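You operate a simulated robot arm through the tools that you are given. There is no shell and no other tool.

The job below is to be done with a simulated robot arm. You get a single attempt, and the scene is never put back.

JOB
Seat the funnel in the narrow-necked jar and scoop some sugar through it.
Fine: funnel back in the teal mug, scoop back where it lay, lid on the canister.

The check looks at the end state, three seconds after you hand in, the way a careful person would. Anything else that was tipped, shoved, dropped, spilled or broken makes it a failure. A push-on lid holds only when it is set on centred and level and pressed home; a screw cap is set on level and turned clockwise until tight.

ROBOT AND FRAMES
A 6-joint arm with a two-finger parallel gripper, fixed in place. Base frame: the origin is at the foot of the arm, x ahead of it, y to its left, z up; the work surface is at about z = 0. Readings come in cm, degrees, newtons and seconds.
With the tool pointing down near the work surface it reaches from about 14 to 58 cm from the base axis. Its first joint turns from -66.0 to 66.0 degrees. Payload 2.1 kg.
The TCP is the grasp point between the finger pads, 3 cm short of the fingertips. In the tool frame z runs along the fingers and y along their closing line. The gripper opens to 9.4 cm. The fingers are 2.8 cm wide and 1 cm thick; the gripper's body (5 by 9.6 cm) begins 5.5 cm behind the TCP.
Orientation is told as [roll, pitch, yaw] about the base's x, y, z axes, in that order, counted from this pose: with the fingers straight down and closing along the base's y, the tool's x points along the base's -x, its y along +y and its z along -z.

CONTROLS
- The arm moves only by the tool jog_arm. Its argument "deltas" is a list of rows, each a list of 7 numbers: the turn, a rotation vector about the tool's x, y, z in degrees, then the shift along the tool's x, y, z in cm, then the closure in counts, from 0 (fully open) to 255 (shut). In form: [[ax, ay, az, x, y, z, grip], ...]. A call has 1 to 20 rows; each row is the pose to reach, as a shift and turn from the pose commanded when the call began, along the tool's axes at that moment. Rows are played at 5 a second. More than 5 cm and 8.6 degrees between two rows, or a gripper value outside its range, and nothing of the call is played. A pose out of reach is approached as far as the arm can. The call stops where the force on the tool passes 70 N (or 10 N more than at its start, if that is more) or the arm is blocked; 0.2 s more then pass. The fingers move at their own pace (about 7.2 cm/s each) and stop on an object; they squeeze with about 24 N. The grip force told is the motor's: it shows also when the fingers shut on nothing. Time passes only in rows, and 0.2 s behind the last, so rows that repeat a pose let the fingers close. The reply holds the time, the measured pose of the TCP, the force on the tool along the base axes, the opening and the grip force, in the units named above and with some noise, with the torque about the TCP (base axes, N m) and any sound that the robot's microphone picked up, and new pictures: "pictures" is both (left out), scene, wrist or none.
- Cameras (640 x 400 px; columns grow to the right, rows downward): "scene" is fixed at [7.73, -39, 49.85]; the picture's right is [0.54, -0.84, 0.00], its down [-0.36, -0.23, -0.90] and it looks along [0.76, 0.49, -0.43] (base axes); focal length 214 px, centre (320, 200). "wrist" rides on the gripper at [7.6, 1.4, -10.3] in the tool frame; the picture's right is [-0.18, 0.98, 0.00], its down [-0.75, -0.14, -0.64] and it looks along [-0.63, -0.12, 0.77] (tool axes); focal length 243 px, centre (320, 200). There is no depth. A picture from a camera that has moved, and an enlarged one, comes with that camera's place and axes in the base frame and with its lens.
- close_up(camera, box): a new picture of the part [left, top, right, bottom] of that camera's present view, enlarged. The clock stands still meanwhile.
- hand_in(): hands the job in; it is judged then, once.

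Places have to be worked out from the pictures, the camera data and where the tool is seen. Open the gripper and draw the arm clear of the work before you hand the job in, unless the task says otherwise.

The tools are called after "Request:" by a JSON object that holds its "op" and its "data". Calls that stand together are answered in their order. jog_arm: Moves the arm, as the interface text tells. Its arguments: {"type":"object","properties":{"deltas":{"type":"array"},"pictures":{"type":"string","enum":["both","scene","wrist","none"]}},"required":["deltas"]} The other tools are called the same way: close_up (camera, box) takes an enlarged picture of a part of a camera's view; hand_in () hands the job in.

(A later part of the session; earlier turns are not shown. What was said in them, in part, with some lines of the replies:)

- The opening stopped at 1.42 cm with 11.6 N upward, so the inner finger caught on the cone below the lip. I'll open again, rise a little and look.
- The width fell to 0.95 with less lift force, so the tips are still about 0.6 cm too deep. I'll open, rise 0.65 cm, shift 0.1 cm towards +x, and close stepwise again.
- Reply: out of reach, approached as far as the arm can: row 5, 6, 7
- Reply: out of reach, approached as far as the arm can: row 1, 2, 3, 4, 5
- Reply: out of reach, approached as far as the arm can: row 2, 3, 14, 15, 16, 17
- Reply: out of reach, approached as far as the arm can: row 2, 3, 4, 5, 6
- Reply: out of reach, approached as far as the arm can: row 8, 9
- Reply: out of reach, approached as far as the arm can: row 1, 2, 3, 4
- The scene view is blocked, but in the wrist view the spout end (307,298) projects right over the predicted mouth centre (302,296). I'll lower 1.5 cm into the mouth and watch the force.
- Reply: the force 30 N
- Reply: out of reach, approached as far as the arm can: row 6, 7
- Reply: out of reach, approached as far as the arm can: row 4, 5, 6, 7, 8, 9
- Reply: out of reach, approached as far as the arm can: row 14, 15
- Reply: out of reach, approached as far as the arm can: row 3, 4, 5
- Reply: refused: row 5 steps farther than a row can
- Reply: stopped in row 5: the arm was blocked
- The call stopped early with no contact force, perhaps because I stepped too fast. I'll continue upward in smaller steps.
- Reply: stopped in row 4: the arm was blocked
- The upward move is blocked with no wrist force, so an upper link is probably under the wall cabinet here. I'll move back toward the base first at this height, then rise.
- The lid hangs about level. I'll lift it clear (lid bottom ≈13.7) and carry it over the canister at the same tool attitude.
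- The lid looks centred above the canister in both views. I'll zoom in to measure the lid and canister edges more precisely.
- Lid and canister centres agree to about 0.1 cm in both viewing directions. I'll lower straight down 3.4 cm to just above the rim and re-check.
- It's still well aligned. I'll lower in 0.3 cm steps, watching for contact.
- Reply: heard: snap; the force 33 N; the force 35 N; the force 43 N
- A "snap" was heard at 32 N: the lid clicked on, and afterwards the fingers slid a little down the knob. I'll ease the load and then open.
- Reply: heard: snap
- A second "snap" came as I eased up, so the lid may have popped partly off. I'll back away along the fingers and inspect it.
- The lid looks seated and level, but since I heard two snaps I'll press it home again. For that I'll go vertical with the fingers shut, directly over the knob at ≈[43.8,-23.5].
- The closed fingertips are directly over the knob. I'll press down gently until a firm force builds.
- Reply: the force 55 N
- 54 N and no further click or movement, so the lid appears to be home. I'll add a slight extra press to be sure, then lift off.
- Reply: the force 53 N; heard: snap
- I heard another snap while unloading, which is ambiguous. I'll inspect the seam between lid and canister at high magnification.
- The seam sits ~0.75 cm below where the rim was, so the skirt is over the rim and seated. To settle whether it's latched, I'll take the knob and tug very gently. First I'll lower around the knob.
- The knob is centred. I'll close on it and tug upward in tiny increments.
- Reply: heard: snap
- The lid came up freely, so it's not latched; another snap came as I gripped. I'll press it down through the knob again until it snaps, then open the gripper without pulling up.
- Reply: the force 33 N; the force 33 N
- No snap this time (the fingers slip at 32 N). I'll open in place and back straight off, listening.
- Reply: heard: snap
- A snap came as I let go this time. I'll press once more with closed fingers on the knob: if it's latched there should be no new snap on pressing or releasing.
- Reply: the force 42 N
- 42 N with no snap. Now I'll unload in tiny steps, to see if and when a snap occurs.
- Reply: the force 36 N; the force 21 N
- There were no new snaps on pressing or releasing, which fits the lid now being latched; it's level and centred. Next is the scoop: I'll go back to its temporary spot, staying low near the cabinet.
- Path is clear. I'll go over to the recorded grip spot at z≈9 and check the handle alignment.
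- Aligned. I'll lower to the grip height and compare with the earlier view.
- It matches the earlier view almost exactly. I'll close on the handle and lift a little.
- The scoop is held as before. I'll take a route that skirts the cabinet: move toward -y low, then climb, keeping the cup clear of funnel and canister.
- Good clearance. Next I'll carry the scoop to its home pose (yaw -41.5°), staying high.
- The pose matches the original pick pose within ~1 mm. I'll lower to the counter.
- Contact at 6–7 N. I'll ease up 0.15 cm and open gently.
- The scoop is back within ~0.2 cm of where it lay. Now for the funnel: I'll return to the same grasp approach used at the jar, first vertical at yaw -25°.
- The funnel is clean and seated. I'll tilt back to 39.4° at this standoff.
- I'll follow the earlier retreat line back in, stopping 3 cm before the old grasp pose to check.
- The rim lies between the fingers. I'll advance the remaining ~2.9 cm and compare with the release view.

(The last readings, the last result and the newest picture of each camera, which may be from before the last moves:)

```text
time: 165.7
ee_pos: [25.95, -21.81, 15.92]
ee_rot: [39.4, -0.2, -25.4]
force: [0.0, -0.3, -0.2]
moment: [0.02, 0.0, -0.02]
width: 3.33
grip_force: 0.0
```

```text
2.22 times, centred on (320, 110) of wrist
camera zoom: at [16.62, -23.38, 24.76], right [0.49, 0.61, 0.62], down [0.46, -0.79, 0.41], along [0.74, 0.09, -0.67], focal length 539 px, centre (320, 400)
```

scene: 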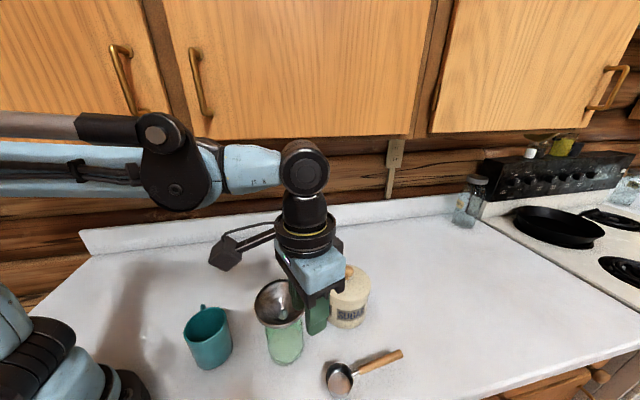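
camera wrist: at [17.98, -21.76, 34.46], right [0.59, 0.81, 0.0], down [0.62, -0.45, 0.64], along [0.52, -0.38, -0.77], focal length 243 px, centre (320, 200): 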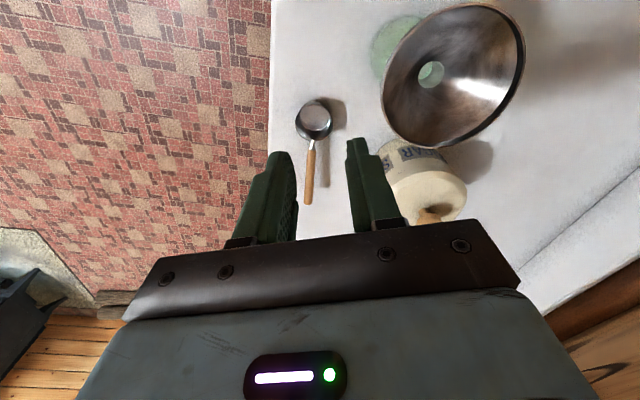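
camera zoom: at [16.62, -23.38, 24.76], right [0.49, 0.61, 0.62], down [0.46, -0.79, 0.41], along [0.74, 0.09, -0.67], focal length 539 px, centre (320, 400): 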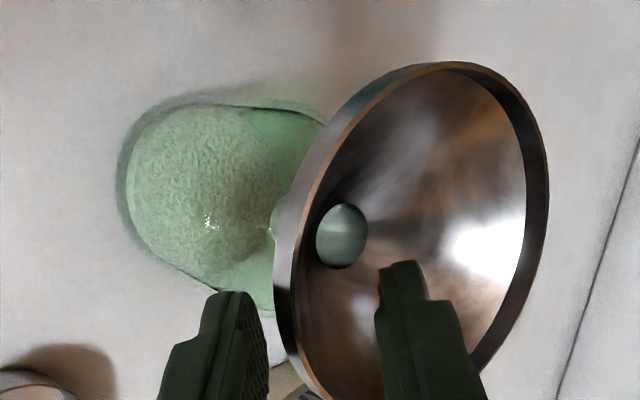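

This view is identical to the release view. I'll close stepwise.

Request:
{"op": "jog_arm", "data": {"deltas": [[0, 0, 0, 0, 0, 0, 200], [0, 0, 0, 0, 0, 0, 225], [0, 0, 0, 0, 0, 0, 240], [0, 0, 0, 0, 0, 0, 255], [0, 0, 0, 0, 0, 0, 255], [0, 0, 0, 0, 0, 0, 255]], "pictures": "none"}}

Request:
{"op": "close_up", "data": {"camera": "wrist", "box": [200, 20, 440, 200]}}

```text
time: 167.1
ee_pos: [25.76, -21.59, 15.87]
ee_rot: [39.4, 0.1, -25.4]
force: [-1.5, -0.4, 0.1]
moment: [-0.03, 0.04, 0.04]
width: 0.21
grip_force: 24.1
```

```text
2.22 times, centred on (320, 110) of wrist
camera zoom: at [16.61, -23.39, 24.78], right [0.49, 0.61, 0.62], down [0.46, -0.79, 0.41], along [0.74, 0.09, -0.67], focal length 539 px, centre (320, 400)
```

zoom: 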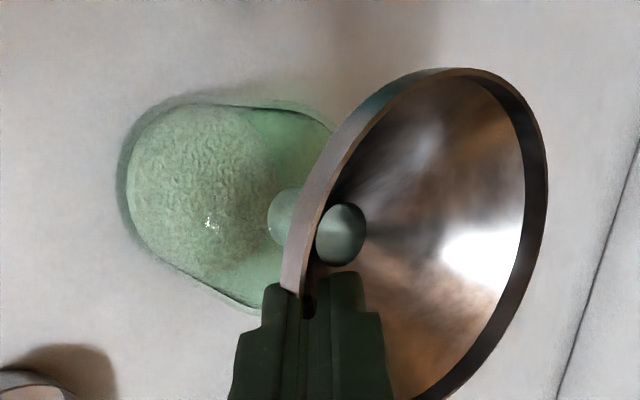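

The cone wall is flush in the pads again (0.21 cm) with no side load. I'll lift slowly straight up 6.5 cm.

Request:
{"op": "jog_arm", "data": {"deltas": [[0, 0, 0, 0, 0.16, -0.19, 255], [0, 0, 0, 0, 0.35, -0.42, 255], [0, 0, 0, 0, 0.64, -0.77, 255], [0, 0, 0, 0, 0.95, -1.16, 255], [0, 0, 0, 0, 1.27, -1.54, 255], [0, 0, 0, 0, 1.65, -2.0, 255], [0, 0, 0, 0, 2.03, -2.47, 255], [0, 0, 0, 0, 2.42, -2.93, 255], [0, 0, 0, 0, 2.86, -3.47, 255], [0, 0, 0, 0, 3.3, -4.0, 255], [0, 0, 0, 0, 3.7, -4.5, 255], [0, 0, 0, 0, 4.13, -5.02, 255], [0, 0, 0, 0, 4.13, -5.02, 255]]}}

Request:
{"op": "close_up", "data": {"camera": "wrist", "box": [200, 20, 440, 200]}}

Request:
{"op": "close_up", "data": {"camera": "scene", "box": [200, 250, 340, 370]}}

```text
time: 169.9
ee_pos: [25.61, -21.76, 22.27]
ee_rot: [39.4, 0.0, -25.4]
force: [0.2, -0.5, -0.4]
moment: [-0.01, 0.03, -0.02]
width: 0.22
grip_force: 24.7
camera wrist: at [16.38, -23.46, 31.29], right [0.49, 0.61, 0.62], down [0.46, -0.79, 0.41], along [0.74, 0.09, -0.67], focal length 243 px, centre (320, 200)
```

scene: 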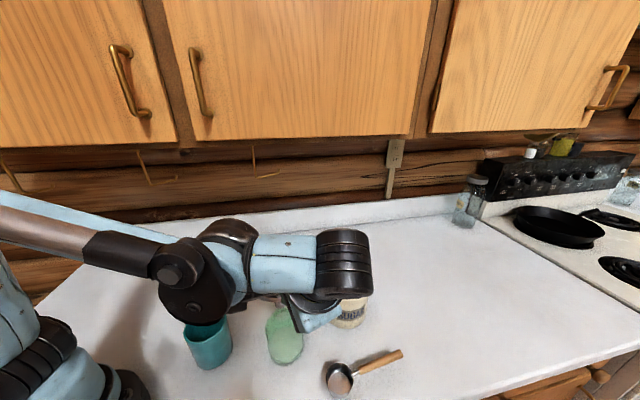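
wrist: 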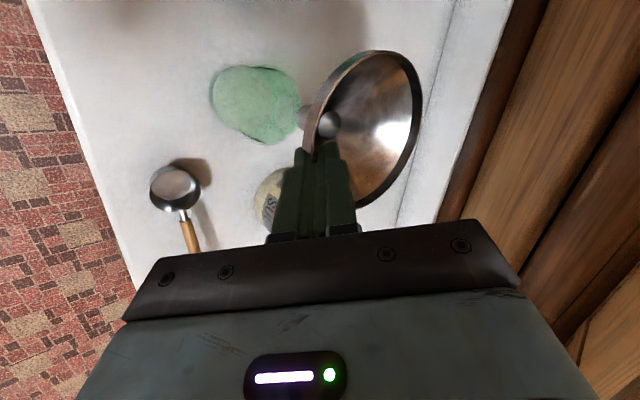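

```text
2.22 times, centred on (320, 110) of wrist
camera zoom: at [16.38, -23.46, 31.29], right [0.49, 0.61, 0.62], down [0.46, -0.79, 0.41], along [0.74, 0.09, -0.67], focal length 539 px, centre (320, 400)
```

zoom: 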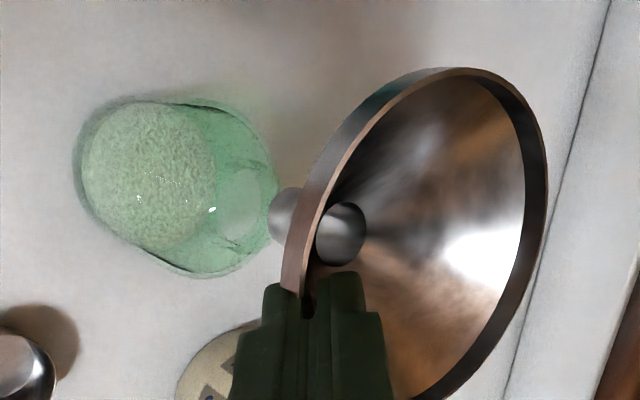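

```text
3.33 times, centred on (270, 310) of scene
camera zoom: at [7.73, -39.0, 49.85], right [0.54, -0.84, 0.0], down [-0.36, -0.23, -0.9], along [0.76, 0.49, -0.43], focal length 715 px, centre (487, -167)
```

zoom: 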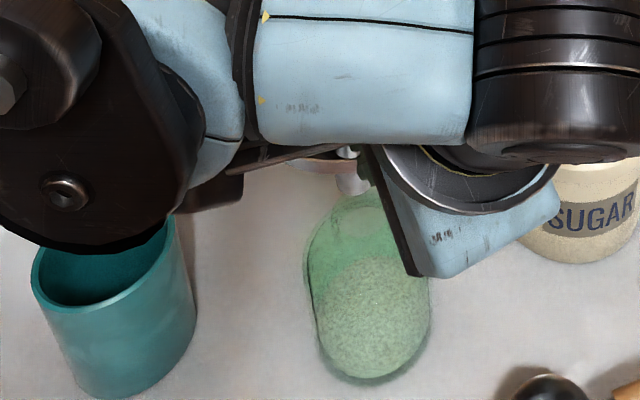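

The funnel is out cleanly and the jar stands undisturbed. I'll reduce the tilt to 34° (a reachable attitude at the mug), then carry the funnel toward the mug.

Request:
{"op": "jog_arm", "data": {"deltas": [[2.7, 0, 0, 0, 0, 0, 255], [5.4, 0, 0, 0, 0, 0, 255], [5.4, 0, 0, 0, 0, 0, 255]], "pictures": "none"}}

Request:
{"op": "jog_arm", "data": {"deltas": [[0, 1.4, -2.1, 0.93, 0.7, 0.3, 255], [0, 2.8, -4.2, 1.87, 1.4, 0.6, 255], [0, 4.2, -6.2, 2.8, 2.1, 0.9, 255], [0, 5.6, -8.3, 3.74, 2.8, 1.2, 255], [0, 7, -10.4, 4.7, 3.5, 1.5, 255], [0, 8.4, -12.5, 5.6, 4.2, 1.8, 255], [0, 9.8, -14.5, 6.5, 4.9, 2.1, 255], [0, 11.2, -16.6, 7.5, 5.6, 2.4, 255], [0, 12.6, -18.7, 8.4, 6.3, 2.7, 255], [0, 14, -20.8, 9.35, 7, 3, 255], [0, 15.4, -22.8, 10.3, 7.7, 3.3, 255], [0, 16.8, -24.9, 11.22, 8.37, 3.59, 255], [0, 16.8, -24.9, 11.22, 8.37, 3.59, 255]]}}

Request:
{"op": "close_up", "data": {"camera": "wrist", "box": [180, 0, 440, 200]}}

Request:
{"op": "close_up", "data": {"camera": "scene", "box": [120, 230, 280, 370]}}

```text
time: 170.7
ee_pos: [25.63, -21.76, 22.47]
ee_rot: [34.1, 0.0, -25.4]
force: [0.3, 0.1, -0.2]
moment: [-0.05, 0.02, 0.03]
width: 0.21
grip_force: 24.1
```

```text
time: 173.5
ee_pos: [19.32, -8.88, 24.08]
ee_rot: [34.0, 0.0, 4.7]
force: [-0.2, -0.2, -0.8]
moment: [-0.06, 0.04, 0.0]
width: 0.23
grip_force: 24.4
camera wrist: at [12.11, -14.1, 33.41], right [0.12, 0.83, 0.55], down [0.79, -0.41, 0.45], along [0.6, 0.38, -0.7], focal length 243 px, centre (320, 200)
```

scene: 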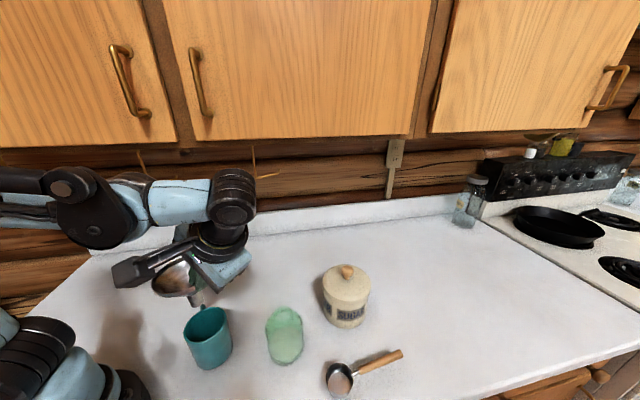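
wrist: 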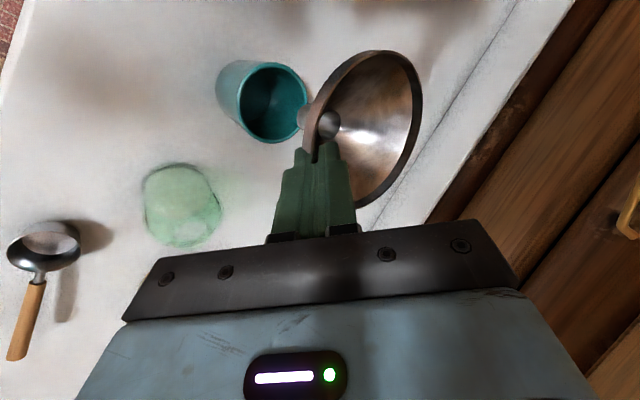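

```text
2.00 times, centred on (310, 100) of wrist
camera zoom: at [12.11, -14.1, 33.41], right [0.12, 0.83, 0.55], down [0.79, -0.41, 0.45], along [0.6, 0.38, -0.7], focal length 485 px, centre (340, 400)
```

zoom: 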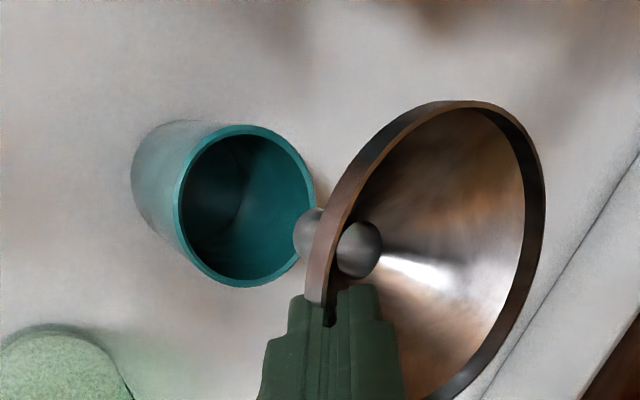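

```text
2.86 times, centred on (200, 300) of scene
camera zoom: at [7.73, -39.0, 49.85], right [0.54, -0.84, 0.0], down [-0.36, -0.23, -0.9], along [0.76, 0.49, -0.43], focal length 613 px, centre (663, -86)
```

zoom: 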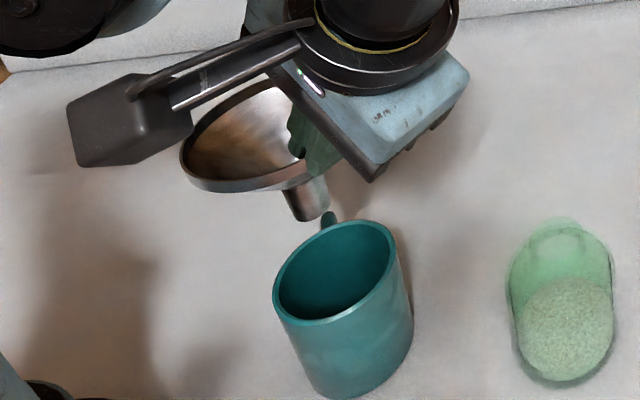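

Spout end ≈[18.8,-4.3,15.4] is right over the mug centre ≈[18.9,-4.2]. I'll lower 6 cm with a small -y correction for the slight tilt, then check.

Request:
{"op": "jog_arm", "data": {"deltas": [[0, 0, 0, -0.07, -0.68, 0.45, 255], [0, 0, 0, -0.07, -1.1, 1.07, 255], [0, 0, 0, -0.07, -1.5, 1.7, 255], [0, 0, 0, -0.07, -1.93, 2.3, 255], [0, 0, 0, -0.07, -2.35, 2.94, 255], [0, 0, 0, -0.07, -2.77, 3.56, 255], [0, 0, 0, -0.07, -3.2, 4.2, 255], [0, 0, 0, -0.07, -3.61, 4.8, 255], [0, 0, 0, -0.07, -3.61, 4.8, 255]]}}

Request:
{"op": "close_up", "data": {"camera": "wrist", "box": [180, 0, 440, 200]}}

Request:
{"op": "close_up", "data": {"camera": "scene", "box": [120, 230, 280, 370]}}

```text
time: 175.5
ee_pos: [19.51, -9.12, 18.26]
ee_rot: [34.0, -0.1, 4.7]
force: [0.6, 0.1, -0.1]
moment: [-0.04, -0.03, 0.02]
width: 0.22
grip_force: 23.6
camera wrist: at [12.26, -14.25, 27.56], right [0.12, 0.83, 0.55], down [0.79, -0.41, 0.45], along [0.6, 0.38, -0.7], focal length 243 px, centre (320, 200)
```

scene: 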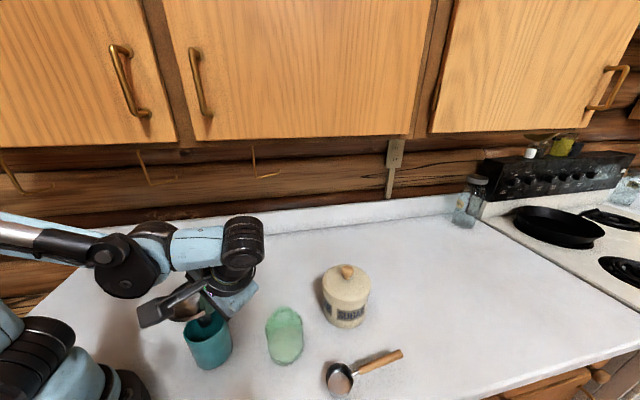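
wrist: 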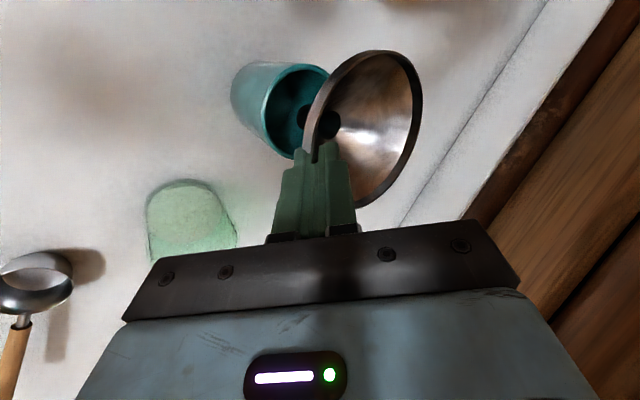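

```text
2.00 times, centred on (310, 100) of wrist
camera zoom: at [12.26, -14.25, 27.56], right [0.12, 0.83, 0.55], down [0.79, -0.41, 0.45], along [0.6, 0.38, -0.7], focal length 485 px, centre (340, 400)
```

zoom: 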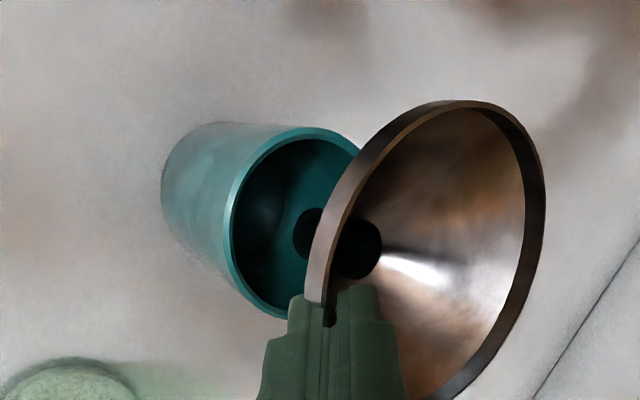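

```text
2.86 times, centred on (200, 300) of scene
camera zoom: at [7.73, -39.0, 49.85], right [0.54, -0.84, 0.0], down [-0.36, -0.23, -0.9], along [0.76, 0.49, -0.43], focal length 613 px, centre (663, -86)
```

zoom: 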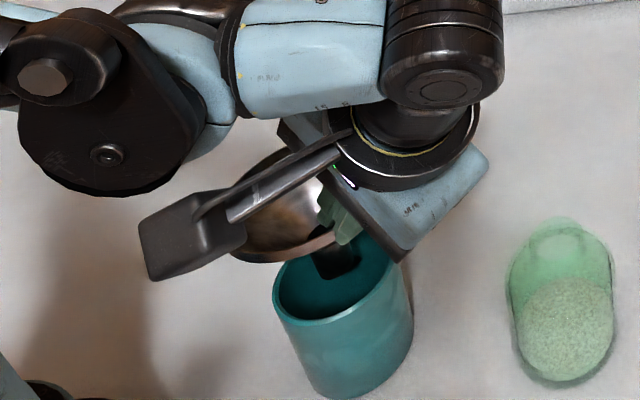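

The spout is entering the mug, clear of the walls. I'll continue down 3.5 cm.

Request:
{"op": "jog_arm", "data": {"deltas": [[0, 0, 0, 0, -0.4, 0.58, 255], [0, 0, 0, 0, -0.8, 1.16, 255], [0, 0, 0, 0, -1.17, 1.74, 255], [0, 0, 0, 0, -1.57, 2.32, 255], [0, 0, 0, 0, -1.96, 2.9, 255], [0, 0, 0, 0, -1.96, 2.9, 255]], "pictures": "none"}}

Request:
{"op": "close_up", "data": {"camera": "wrist", "box": [180, 0, 440, 200]}}

Request:
{"op": "close_up", "data": {"camera": "scene", "box": [140, 260, 280, 380]}}

```text
time: 176.9
ee_pos: [19.53, -9.13, 14.64]
ee_rot: [34.0, 0.0, 4.6]
force: [0.0, -0.7, -0.1]
moment: [-0.01, -0.05, 0.0]
width: 0.19
grip_force: 24.2
```

```text
2.00 times, centred on (310, 100) of wrist
camera zoom: at [12.29, -14.35, 23.97], right [0.12, 0.83, 0.55], down [0.79, -0.41, 0.45], along [0.6, 0.38, -0.7], focal length 485 px, centre (340, 400)
```

zoom: 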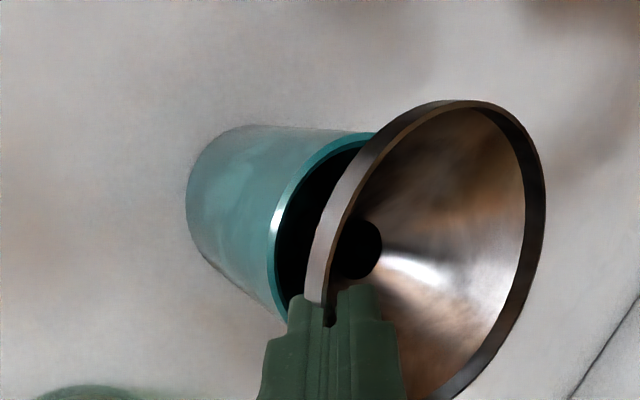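

```text
3.33 times, centred on (210, 320) of scene
camera zoom: at [7.73, -39.0, 49.85], right [0.54, -0.84, 0.0], down [-0.36, -0.23, -0.9], along [0.76, 0.49, -0.43], focal length 715 px, centre (687, -200)
```

zoom: 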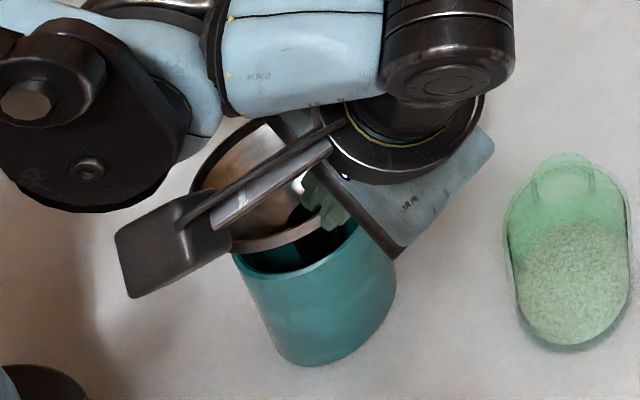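

Still free. I'll lower in small steps until the cone rests on the mug rim.

Request:
{"op": "jog_arm", "data": {"deltas": [[0, 0, 0, 0, -0.17, 0.25, 255], [0, 0, 0, 0, -0.34, 0.5, 255], [0, 0, 0, 0, -0.34, 0.5, 255]], "pictures": "none"}}

Request:
{"op": "jog_arm", "data": {"deltas": [[0, 0, 0, 0, -0.1, 0.15, 255], [0, 0, 0, 0, -0.2, 0.29, 255], [0, 0, 0, 0, -0.2, 0.29, 255]], "pictures": "none"}}

Request:
{"op": "jog_arm", "data": {"deltas": [[0, 0, 0, 0, -0.1, 0.15, 255], [0, 0, 0, 0, -0.2, 0.29, 255], [0, 0, 0, 0, -0.2, 0.29, 255]], "pictures": "none"}}

```text
time: 177.7
ee_pos: [19.7, -9.25, 14.06]
ee_rot: [34.0, 0.0, 4.6]
force: [0.3, 0.5, -0.4]
moment: [-0.03, 0.02, 0.01]
width: 0.22
grip_force: 23.8
```

```text
time: 178.5
ee_pos: [19.58, -9.33, 13.78]
ee_rot: [34.0, 0.0, 4.5]
force: [-0.2, 0.6, -1.0]
moment: [-0.05, 0.04, 0.01]
width: 0.23
grip_force: 24.1
```

```text
time: 179.3
ee_pos: [19.51, -9.28, 13.28]
ee_rot: [34.1, 0.0, 4.5]
force: [-0.8, -0.6, -0.9]
moment: [-0.05, -0.01, -0.02]
width: 0.2
grip_force: 24.1
```

Request:
{"op": "jog_arm", "data": {"deltas": [[0, 0, 0, 0, -0.1, 0.15, 255], [0, 0, 0, 0, -0.17, 0.25, 255], [0, 0, 0, 0, -0.17, 0.25, 255]], "pictures": "none"}}

Request:
{"op": "close_up", "data": {"camera": "wrist", "box": [180, 0, 440, 200]}}

Request:
{"op": "close_up", "data": {"camera": "scene", "box": [140, 260, 280, 380]}}

```text
time: 180.1
ee_pos: [19.31, -9.14, 12.96]
ee_rot: [34.0, 0.0, 4.6]
force: [0.3, 0.0, -0.4]
moment: [0.0, -0.01, -0.07]
width: 0.21
grip_force: 23.7
```

```text
2.00 times, centred on (310, 100) of wrist
camera zoom: at [12.14, -14.36, 22.32], right [0.12, 0.83, 0.55], down [0.79, -0.41, 0.45], along [0.6, 0.38, -0.7], focal length 485 px, centre (340, 400)
```

zoom: 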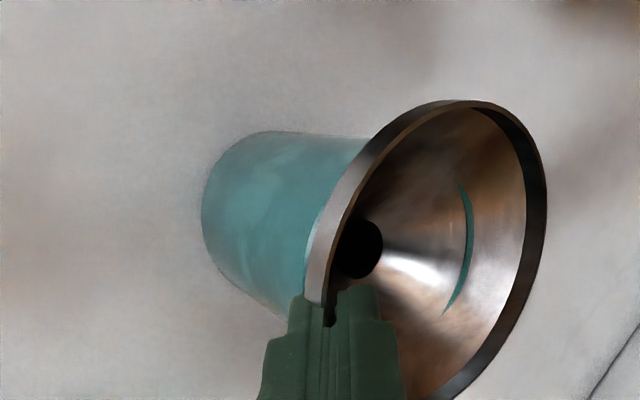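

```text
3.33 times, centred on (210, 320) of scene
camera zoom: at [7.72, -39.0, 49.85], right [0.54, -0.84, 0.0], down [-0.36, -0.23, -0.9], along [0.76, 0.49, -0.43], focal length 715 px, centre (687, -200)
```

zoom: 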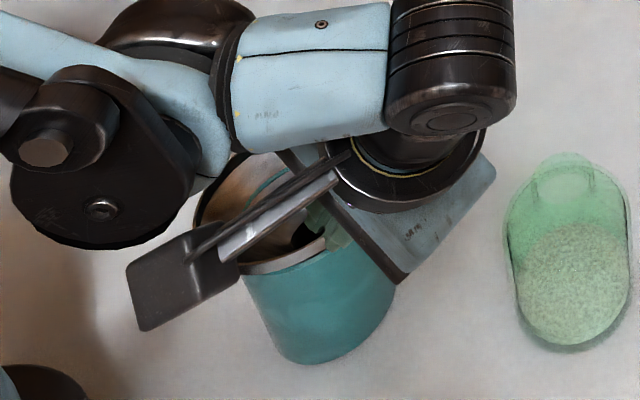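

The teal arc at the far side shows the mug rim just reaching the cone there. I'll lower a little further, watching the force.

Request:
{"op": "jog_arm", "data": {"deltas": [[0, 0, 0, 0, -0.08, 0.12, 255], [0, 0, 0, 0, -0.08, 0.12, 255]], "pictures": "none"}}

Request:
{"op": "jog_arm", "data": {"deltas": [[0, 0, 0, 0, -0.08, 0.12, 255], [0, 0, 0, 0, -0.08, 0.12, 255]], "pictures": "none"}}

Request:
{"op": "jog_arm", "data": {"deltas": [[0, 0, 0, 0, -0.08, 0.12, 255], [0, 0, 0, 0, -0.08, 0.12, 255]], "pictures": "none"}}

```text
time: 180.7
ee_pos: [19.45, -9.3, 12.85]
ee_rot: [34.0, 0.0, 4.6]
force: [-0.1, -0.9, -0.3]
moment: [0.05, 0.02, 0.01]
width: 0.19
grip_force: 24.3
```

```text
time: 181.3
ee_pos: [19.48, -9.25, 12.67]
ee_rot: [34.0, -0.1, 4.6]
force: [-0.4, -1.7, 1.4]
moment: [0.06, -0.03, 0.0]
width: 0.21
grip_force: 24.0
```

```text
time: 181.9
ee_pos: [19.41, -9.32, 12.47]
ee_rot: [34.1, -0.1, 4.6]
force: [0.6, -6.1, 17.4]
moment: [0.59, -0.15, -0.11]
width: 0.21
grip_force: 23.9
```

Contact with the mug rim (17 N). I'll back off slightly and open the fingers so the funnel settles level.

Request:
{"op": "jog_arm", "data": {"deltas": [[0, 0, 0, 0, 0.08, -0.12, 255], [0, 0, 0, 0, 0.08, -0.12, 230], [0, 0, 0, 0, 0.08, -0.12, 205], [0, 0, 0, 0, 0.08, -0.12, 180], [0, 0, 0, 0, 0.08, -0.12, 155], [0, 0, 0, 0, 0.08, -0.12, 145], [0, 0, 0, 0, 0.08, -0.12, 145]]}}

Request:
{"op": "close_up", "data": {"camera": "wrist", "box": [180, 0, 440, 200]}}

Request:
{"op": "close_up", "data": {"camera": "scene", "box": [140, 260, 280, 380]}}

```text
time: 183.5
ee_pos: [19.42, -9.11, 12.7]
ee_rot: [34.0, 0.0, 4.6]
force: [0.2, -0.8, -0.1]
moment: [-0.03, 0.03, -0.02]
width: 4.05
grip_force: 0.1
camera wrist: at [12.21, -14.33, 22.06], right [0.12, 0.83, 0.55], down [0.79, -0.41, 0.45], along [0.6, 0.38, -0.7], focal length 243 px, centre (320, 200)
```

scene: 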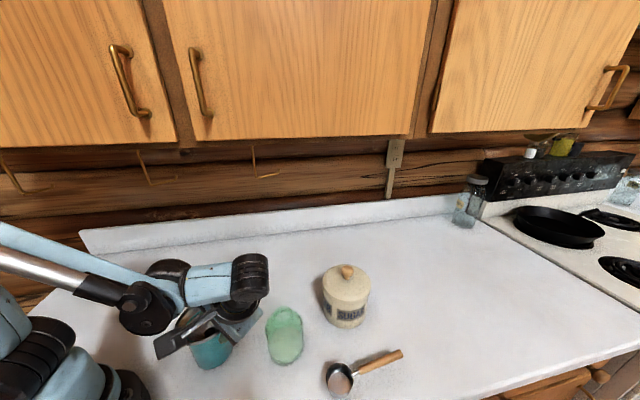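
wrist: 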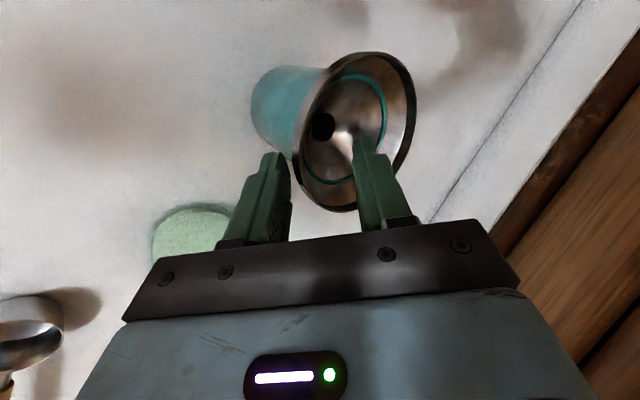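

```text
2.00 times, centred on (310, 100) of wrist
camera zoom: at [12.21, -14.33, 22.06], right [0.12, 0.83, 0.55], down [0.79, -0.41, 0.45], along [0.6, 0.38, -0.7], focal length 485 px, centre (340, 400)
```

zoom: 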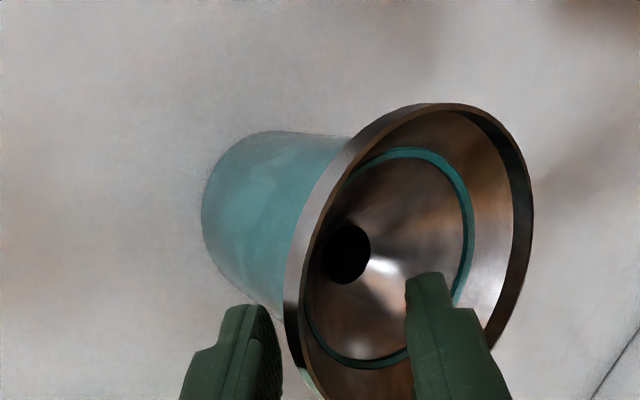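

```text
3.33 times, centred on (210, 320) of scene
camera zoom: at [7.73, -39.0, 49.85], right [0.54, -0.84, 0.0], down [-0.36, -0.23, -0.9], along [0.76, 0.49, -0.43], focal length 715 px, centre (687, -200)
```

zoom: 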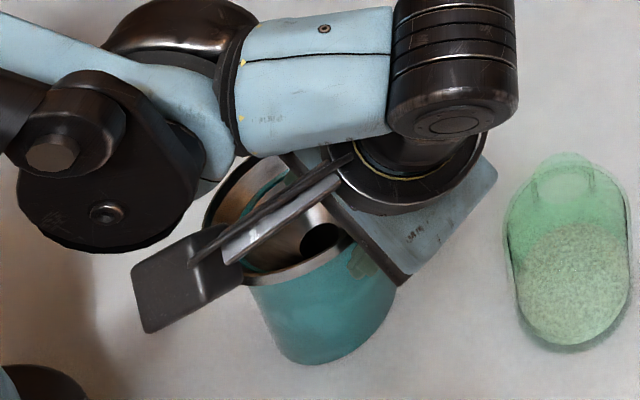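

The funnel has settled in the mug with the ring visible all round, as at the start. I'll retreat along the finger axis.

Request:
{"op": "jog_arm", "data": {"deltas": [[0, 0, 0, 0, 0, -0.7, 145], [0, 0, 0, 0, 0, -1.5, 145], [0, 0, 0, 0, 0, -2.5, 145], [0, 0, 0, 0, 0, -3.7, 145], [0, 0, 0, 0, 0, -5, 145], [0, 0, 0, 0, 0, -5, 145]], "pictures": "none"}}

Request:
{"op": "jog_arm", "data": {"deltas": [[0, 0, 0, 0, 0.9, -1.3, 145], [0, 0, 0, 0, 1.8, -2.6, 145], [0, 0, 0, 0, 2.7, -4, 145], [0, 0, 0, 0, 3.6, -5.3, 145], [8, 0, 0, 0, 3.6, -5.3, 145], [16, 0, 0, 0, 3.6, -5.3, 145], [24, 0, 0, 0, 3.6, -5.3, 145], [32, 0, 0, 0, 3.6, -5.3, 145], [34, 0, 0, 0, 3.6, -5.3, 145], [34, 0, 0, 0, 3.6, -5.3, 145]]}}

Request:
{"op": "close_up", "data": {"camera": "scene", "box": [160, 270, 300, 380]}}

Request:
{"op": "close_up", "data": {"camera": "wrist", "box": [280, 0, 520, 180]}}

```text
time: 184.9
ee_pos: [20.19, -11.41, 16.97]
ee_rot: [33.4, -0.4, 4.4]
force: [0.1, 1.1, -0.1]
moment: [0.03, -0.01, -0.01]
width: 4.04
grip_force: 0.0
out of reach, approached as far as the arm can: row 4, 5, 6
```

```text
time: 187.1
ee_pos: [20.34, -11.53, 23.22]
ee_rot: [-0.1, -0.1, 4.6]
force: [0.5, 0.3, 0.7]
moment: [0.03, 0.02, 0.01]
width: 4.03
grip_force: 0.0
camera wrist: at [12.58, -10.6, 33.56], right [0.1, 0.99, 0.0], down [0.76, -0.08, 0.64], along [0.64, -0.07, -0.77], focal length 243 px, centre (320, 200)
```

scene: 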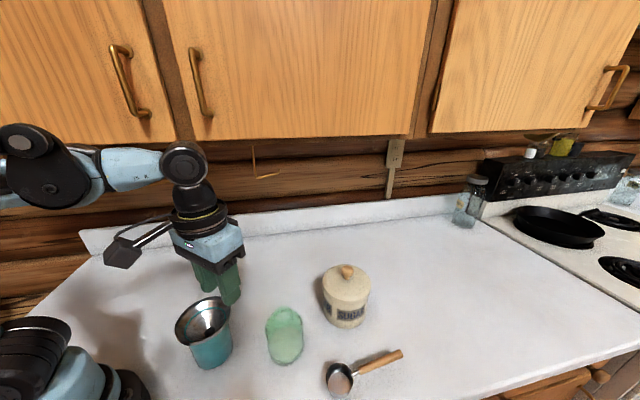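
wrist: 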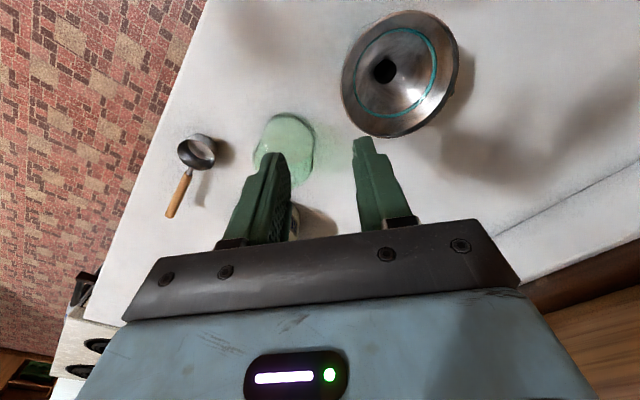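

```text
3.64 times, centred on (230, 325) of scene
camera zoom: at [7.72, -39.0, 49.85], right [0.54, -0.84, 0.0], down [-0.36, -0.23, -0.9], along [0.76, 0.49, -0.43], focal length 780 px, centre (647, -254)
```

zoom: 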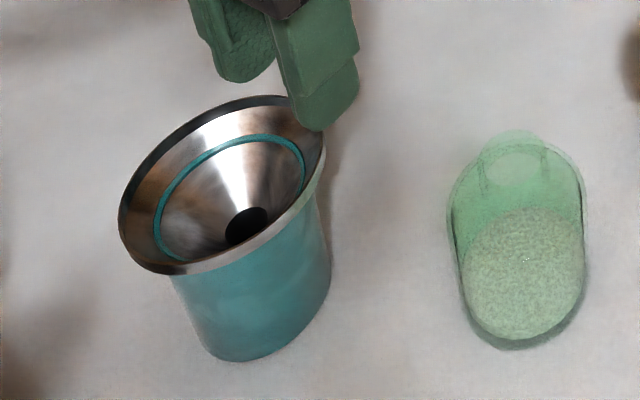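

```text
2.22 times, centred on (400, 90) of wrist
camera zoom: at [12.58, -10.6, 33.56], right [0.1, 0.99, 0.0], down [0.76, -0.08, 0.64], along [0.64, -0.07, -0.77], focal length 539 px, centre (142, 444)
```

zoom: 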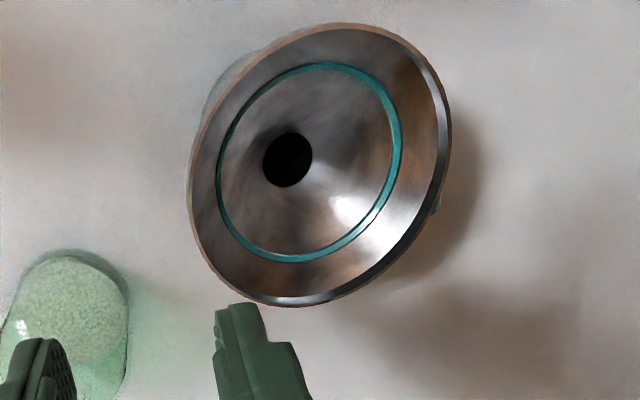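

Funnel and mug look just as at the start. As a last check on the lid, I'll go back to the knob and try a very soft grip (only a few newtons) to see if the lid resists lifting.

Request:
{"op": "jog_arm", "data": {"deltas": [[0, 0, 3, -1.5, -0.94, 0, 120], [0, 0, 6.5, -3.1, -1.95, 0, 110], [0, 0, 10, -4.7, -2.95, 0.2, 110], [0, 0, 13.5, -6.3, -3.96, 0.4, 110], [0, 0, 17, -7.9, -4.96, 0.6, 110], [0, 0, 20.5, -9.5, -5.97, 0.8, 110], [0, 0, 24, -11.1, -6.97, 1, 110], [0, 0, 27.5, -12.7, -7.98, 1.2, 110], [0, 0, 31, -14.3, -8.98, 1.4, 110], [0, 0, 34.5, -15.9, -9.99, 1.6, 110], [0, 0, 38, -17.5, -11, 1.8, 110], [0, 0, 41.5, -19.1, -12, 2, 110], [0, 0, 44.5, -20.8, -13.05, 2, 110], [0, 0, 46.7, -22.35, -14.04, 2, 110], [0, 0, 46.7, -22.35, -14.04, 2, 110]]}}

Request:
{"op": "close_up", "data": {"camera": "wrist", "box": [220, 0, 420, 160]}}

Request:
{"op": "close_up", "data": {"camera": "scene", "box": [312, 240, 382, 330]}}

```text
time: 190.3
ee_pos: [43.9, -23.65, 21.28]
ee_rot: [0.0, 0.0, -42.1]
force: [1.1, -0.5, -0.7]
moment: [0.0, 0.02, -0.01]
width: 5.36
grip_force: 0.1
camera wrist: at [39.07, -17.41, 31.64], right [0.8, 0.61, 0.0], down [0.46, -0.61, 0.64], along [0.39, -0.51, -0.77], focal length 243 px, centre (320, 200)
```

scene: 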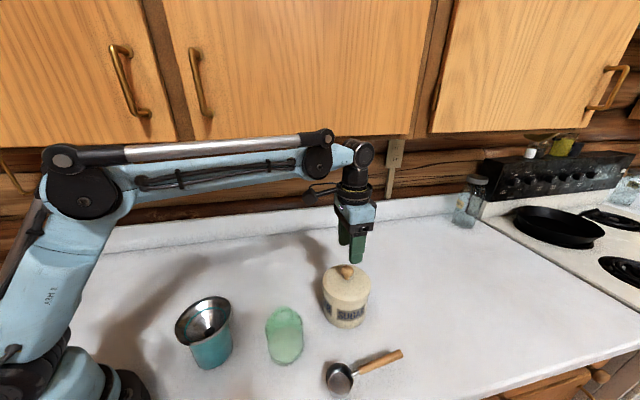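
wrist: 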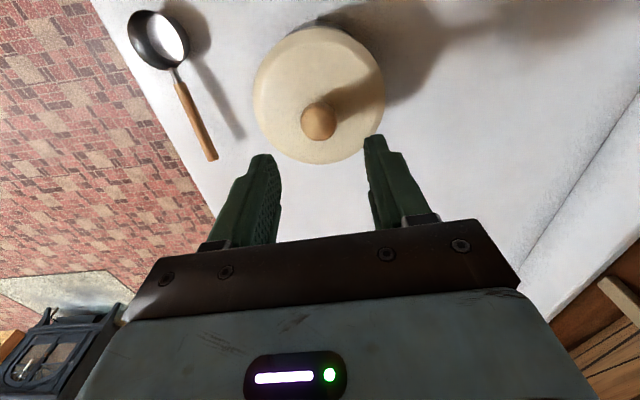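

```text
2.50 times, centred on (320, 80) of wrist
camera zoom: at [39.07, -17.41, 31.64], right [0.8, 0.61, 0.0], down [0.46, -0.61, 0.64], along [0.39, -0.51, -0.77], focal length 606 px, centre (320, 500)
```

zoom: 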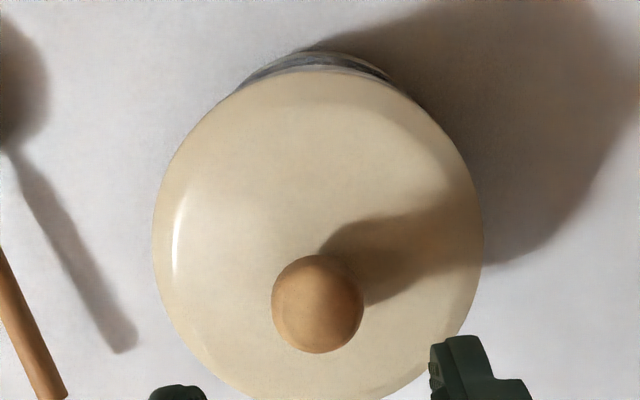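

```text
4.44 times, centred on (347, 285) of scene
camera zoom: at [7.73, -39.0, 49.85], right [0.54, -0.84, 0.0], down [-0.36, -0.23, -0.9], along [0.76, 0.49, -0.43], focal length 953 px, centre (200, -178)
```

zoom: 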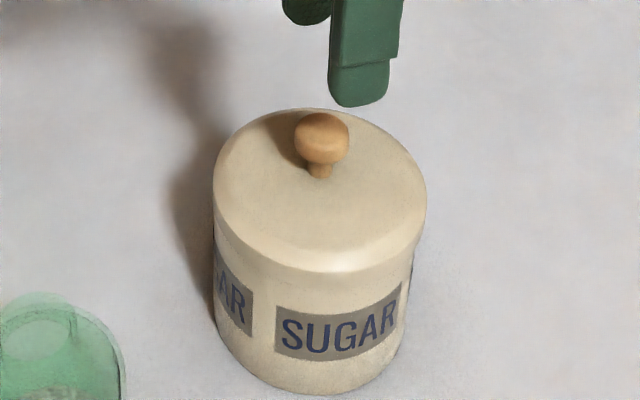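

Aligned over the knob. I'll lower around it and close softly, by position, to just touch.

Request:
{"op": "jog_arm", "data": {"deltas": [[0, 0, 0, 0, -0.08, 1.5, 110], [0, 0, 0, 0, -0.08, 3, 110], [0, 0, 0, 0, -0.08, 4.5, 110], [0, 0, 0, 0, -0.08, 5.5, 110], [0, 0, 0, 0, -0.08, 6, 110], [0, 0, 0, 0, -0.08, 6, 150], [0, 0, 0, 0, -0.08, 6, 170], [0, 0, 0, 0, -0.08, 6, 178], [0, 0, 0, 0, -0.08, 6, 180], [0, 0, 0, 0, -0.08, 6, 180]], "pictures": "none"}}

Request:
{"op": "jog_arm", "data": {"deltas": [[0, 0, 0, 0, 0, 0, 182], [0, 0, 0, 0, 0, 0, 182]], "pictures": "none"}}

```text
time: 192.5
ee_pos: [43.58, -23.49, 15.3]
ee_rot: [-0.1, 0.0, -42.0]
force: [0.6, -0.8, 0.6]
moment: [0.01, -0.02, -0.01]
width: 2.86
grip_force: 0.9
heard: snap
```

```text
time: 193.1
ee_pos: [43.58, -23.52, 15.35]
ee_rot: [0.0, 0.0, -42.0]
force: [-0.1, 0.3, 0.2]
moment: [0.01, 0.01, 0.0]
width: 2.8
grip_force: 6.3
```

A snap came at the slightest two-finger touch: gripping the knob frees the lid, and letting go after pressing re-latches it. So it had been latched. I'll open now and listen.

Request:
{"op": "jog_arm", "data": {"deltas": [[0, 0, 0, 0, 0, 0, 150], [0, 0, 0, 0, 0, 0, 110], [0, 0, 0, 0, 0, 0, 110], [0, 0, 0, 0, 0, 0, 110]], "pictures": "none"}}

Request:
{"op": "jog_arm", "data": {"deltas": [[0, 0, 0, 0, 0, -1.5, 110], [0, 0, 0, 0, 0, -3, 110], [0, 0, 0, 0, 0, -4.5, 110], [0, 0, 0, 0, 0, -5, 180], [0, 0, 0, 0, 0, -5, 255], [0, 0, 0, 0, 0, -5, 255], [0, 0, 0, 0, 0, -5, 255]]}}

Request:
{"op": "close_up", "data": {"camera": "wrist", "box": [220, 0, 420, 160]}}

```text
time: 194.1
ee_pos: [43.49, -23.54, 15.31]
ee_rot: [0.0, 0.1, -42.1]
force: [0.7, 0.2, 1.2]
moment: [0.01, -0.01, -0.01]
width: 5.34
grip_force: 0.2
heard: snap
```

```text
time: 195.7
ee_pos: [43.53, -23.58, 20.31]
ee_rot: [-0.1, 0.0, -42.2]
force: [0.2, 1.5, -0.2]
moment: [0.01, -0.04, 0.05]
width: 0.0
grip_force: 23.8
camera wrist: at [38.81, -17.44, 30.64], right [0.8, 0.61, 0.0], down [0.46, -0.61, 0.64], along [0.39, -0.51, -0.77], focal length 243 px, centre (320, 200)
```

scene: 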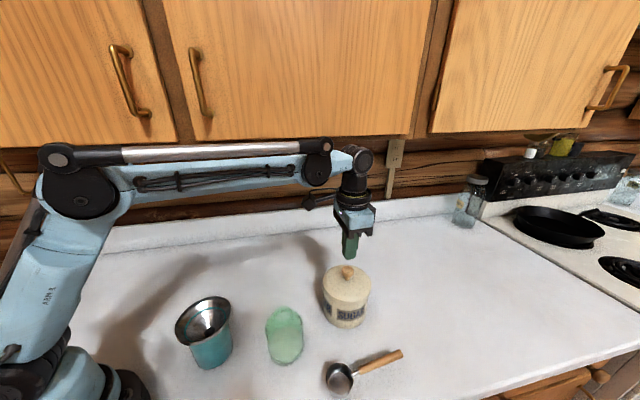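
wrist: 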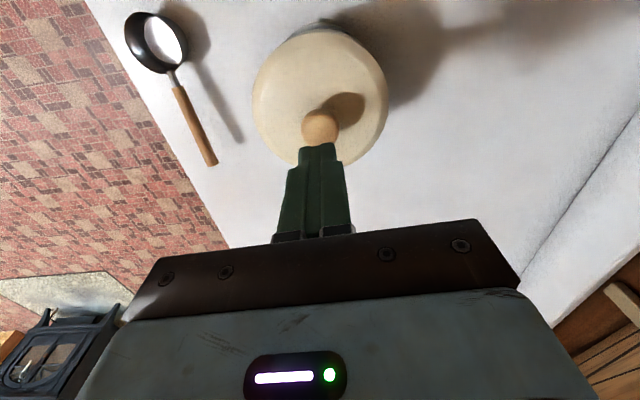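

```text
2.50 times, centred on (320, 80) of wrist
camera zoom: at [38.81, -17.44, 30.64], right [0.8, 0.61, 0.0], down [0.46, -0.61, 0.64], along [0.39, -0.51, -0.77], focal length 606 px, centre (320, 500)
```

zoom: 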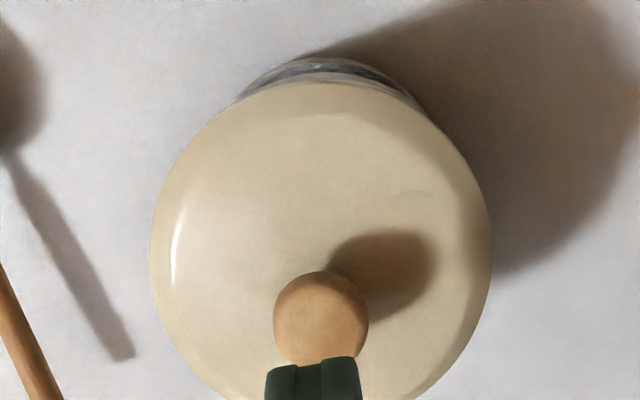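

Exactly as predicted, a snap on letting go: latched again. I'll give one final press with closed fingers for good measure and then leave it alone.

Request:
{"op": "jog_arm", "data": {"deltas": [[0, 0, 0, 0, 0, 1.2, 255], [0, 0, 0, 0, 0, 2.4, 255], [0, 0, 0, 0, 0, 3.2, 255], [0, 0, 0, 0, 0, 3.4, 255], [0, 0, 0, 0, 0, 3.4, 255]], "pictures": "none"}}

Request:
{"op": "jog_arm", "data": {"deltas": [[0, 0, 0, 0, 0, 0.1, 255], [0, 0, 0, 0, 0, 0.2, 255], [0, 0, 0, 0, 0, 0.2, 255]], "pictures": "none"}}

```text
time: 196.9
ee_pos: [43.74, -23.8, 16.95]
ee_rot: [-0.1, 0.0, -42.0]
force: [0.3, -0.5, -0.2]
moment: [-0.02, 0.0, -0.02]
width: 0.0
grip_force: 24.1
```

```text
time: 197.7
ee_pos: [43.66, -23.66, 16.73]
ee_rot: [0.0, -0.1, -42.2]
force: [2.2, -2.0, 21.3]
moment: [-0.08, -0.02, -0.02]
width: 0.0
grip_force: 24.2
```

Request:
{"op": "jog_arm", "data": {"deltas": [[0, 0, 0, 0, 0, 0.06, 255], [0, 0, 0, 0, 0, 0.1, 255], [0, 0, 0, 0, 0, 0.1, 255]], "pictures": "none"}}

Request:
{"op": "jog_arm", "data": {"deltas": [[0, 0, 0, 0, 0, -0.1, 255], [0, 0, 0, 0, 0, -0.3, 255], [0, 0, 0, 0, 0, -0.6, 255], [0, 0, 0, 0, 0, -2, 255], [0, 0, 0, 0, 0, -4, 255], [0, 0, 0, 0, 0, -4, 255]]}}

Request:
{"op": "close_up", "data": {"camera": "scene", "box": [312, 240, 382, 330]}}

```text
time: 198.5
ee_pos: [43.61, -23.61, 16.66]
ee_rot: [0.1, -0.1, -42.0]
force: [6.7, -3.0, 50.8]
moment: [-0.03, -0.18, -0.02]
width: 0.0
grip_force: 24.6
```

```text
time: 199.9
ee_pos: [43.81, -23.74, 20.6]
ee_rot: [0.0, 0.1, -42.1]
force: [-0.5, -0.1, -0.7]
moment: [0.05, -0.01, 0.0]
width: 0.01
grip_force: 23.7
camera wrist: at [38.94, -17.41, 30.87], right [0.8, 0.61, 0.0], down [0.46, -0.61, 0.64], along [0.39, -0.51, -0.77], focal length 243 px, centre (320, 200)
```

scene: 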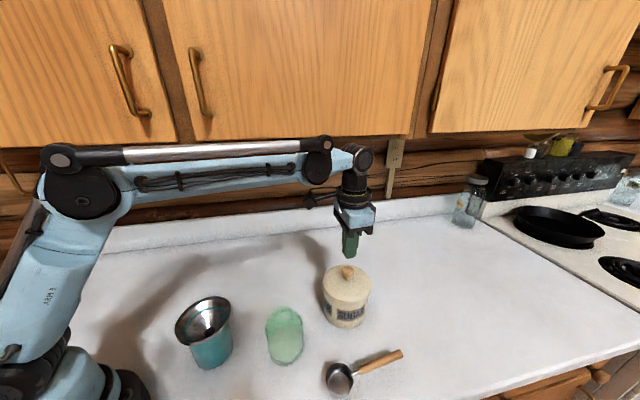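
wrist: 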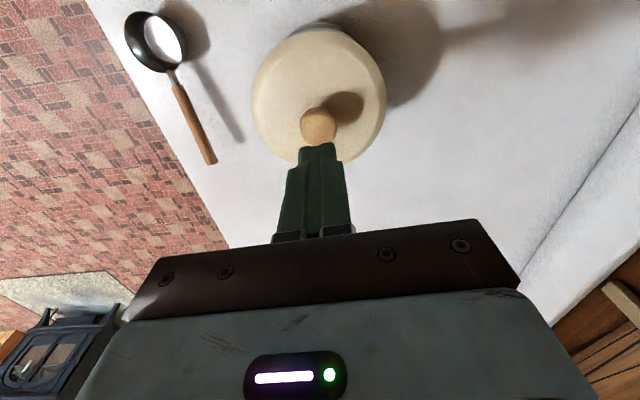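

```text
4.44 times, centred on (347, 285) of scene
camera zoom: at [7.72, -39.0, 49.85], right [0.54, -0.84, 0.0], down [-0.36, -0.23, -0.9], along [0.76, 0.49, -0.43], focal length 953 px, centre (200, -178)
```

zoom: 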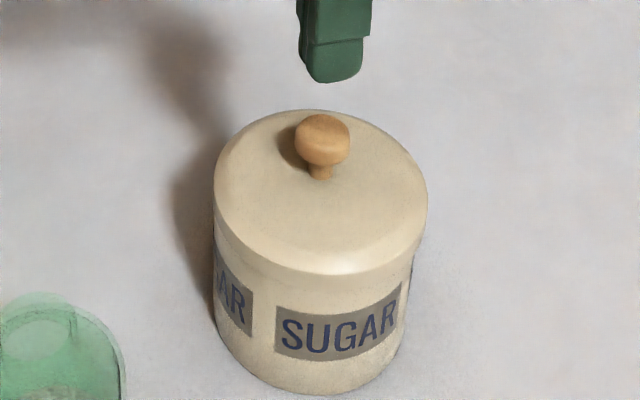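

50.8 N and no further snap on pressing or releasing, so the lid is home. I'll open the gripper and draw the arm well clear.

Request:
{"op": "jog_arm", "data": {"deltas": [[0, 0, 0, 1.7, -1.06, -0.7, 200], [0, 0, 0, 3.4, -2.1, -1.4, 120], [0, 0, 0, 5.05, -3.2, -2.1, 50], [0, 0, 0, 6.7, -4.2, -2.8, 0], [0, 0, 0, 8.41, -5.3, -3.4, 0], [0, 0, 0, 9.3, -6.1, -5.5, 0], [0, 0, 0, 10.2, -6.9, -7.6, 0], [0, 0, 0, 11.1, -7.7, -9.7, 0], [0, 0, 0, 12, -8.5, -11.8, 0], [0, 0, 0, 12.5, -9, -14, 0], [0, 0, 0, 12.86, -9.3, -16, 0], [0, 0, 0, 12.86, -9.3, -16, 0]]}}

Request:
{"op": "close_up", "data": {"camera": "scene", "box": [150, 240, 310, 390]}}

Request:
{"op": "close_up", "data": {"camera": "scene", "box": [290, 240, 450, 400]}}

```text
time: 202.5
ee_pos: [27.98, -21.81, 37.05]
ee_rot: [0.1, 0.0, -42.0]
force: [0.1, 0.0, -0.1]
moment: [0.01, -0.01, -0.04]
width: 9.41
grip_force: 0.1
camera wrist: at [23.22, -15.78, 47.15], right [0.8, 0.61, 0.0], down [0.46, -0.61, 0.64], along [0.39, -0.51, -0.77], focal length 243 px, centre (320, 200)
```

scene: 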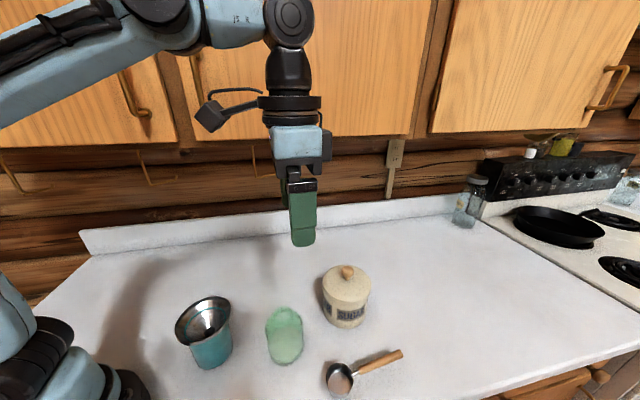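
wrist: 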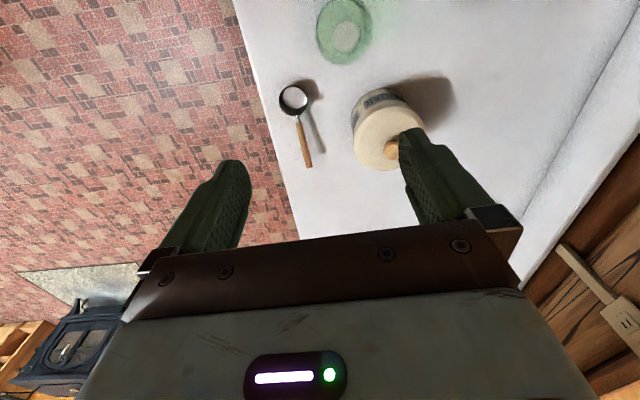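

```text
2.67 times, centred on (230, 315) of scene
camera zoom: at [7.72, -39.0, 49.85], right [0.54, -0.84, 0.0], down [-0.36, -0.23, -0.9], along [0.76, 0.49, -0.43], focal length 572 px, centre (560, -107)
```

zoom: 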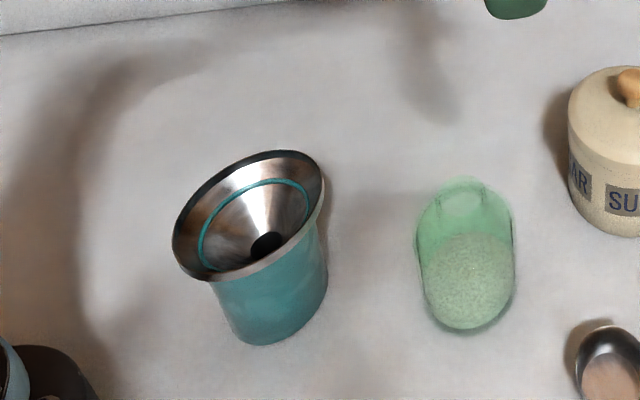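

```text
2.50 times, centred on (370, 320) of scene
camera zoom: at [7.72, -39.0, 49.85], right [0.54, -0.84, 0.0], down [-0.36, -0.23, -0.9], along [0.76, 0.49, -0.43], focal length 536 px, centre (195, -100)
```

zoom: 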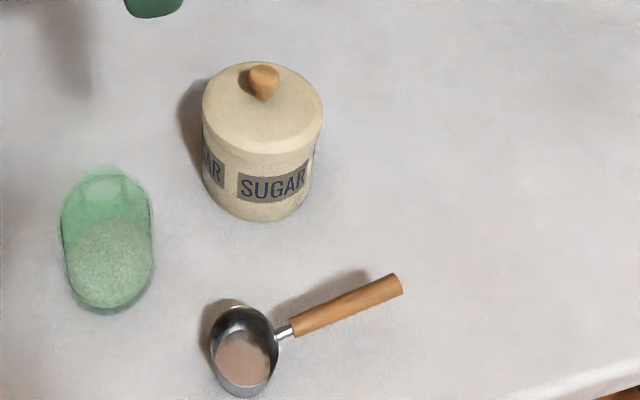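

Everything is in place: sugar in the jar, funnel back in the teal mug, scoop where it lay, lid on the canister, counter clean, gripper open and the arm clear. I'm handing in.

Request:
{"op": "hand_in", "data": {}}

```text
The job is handed in.
```

The job is done and handed in; I haven't seen the result of the check. One level scoop of sugar went through the funnel into the narrow-necked jar, and I saw none spilled on the counter.

- **Funnel:** back in the teal mug, level, sitting as it did at the start.
- **Scoop:** emptied and back within about 0.2 cm of where it lay. The lid had been under its handle, so I set the scoop down elsewhere while I put the lid on.
- **Lid:** on the canister, centred and level. It snapped on, but gripping the knob freed it again, so I had to reseat it. I then pressed it at about 50 N and heard no more snaps, pressing or letting go. I think it is latched, but I could not confirm that by pulling, because gripping the knob frees it.
- **Canister:** it slid about 0.3–0.4 cm while I pressed the lid on.

The gripper is open and the arm is clear of the counter.
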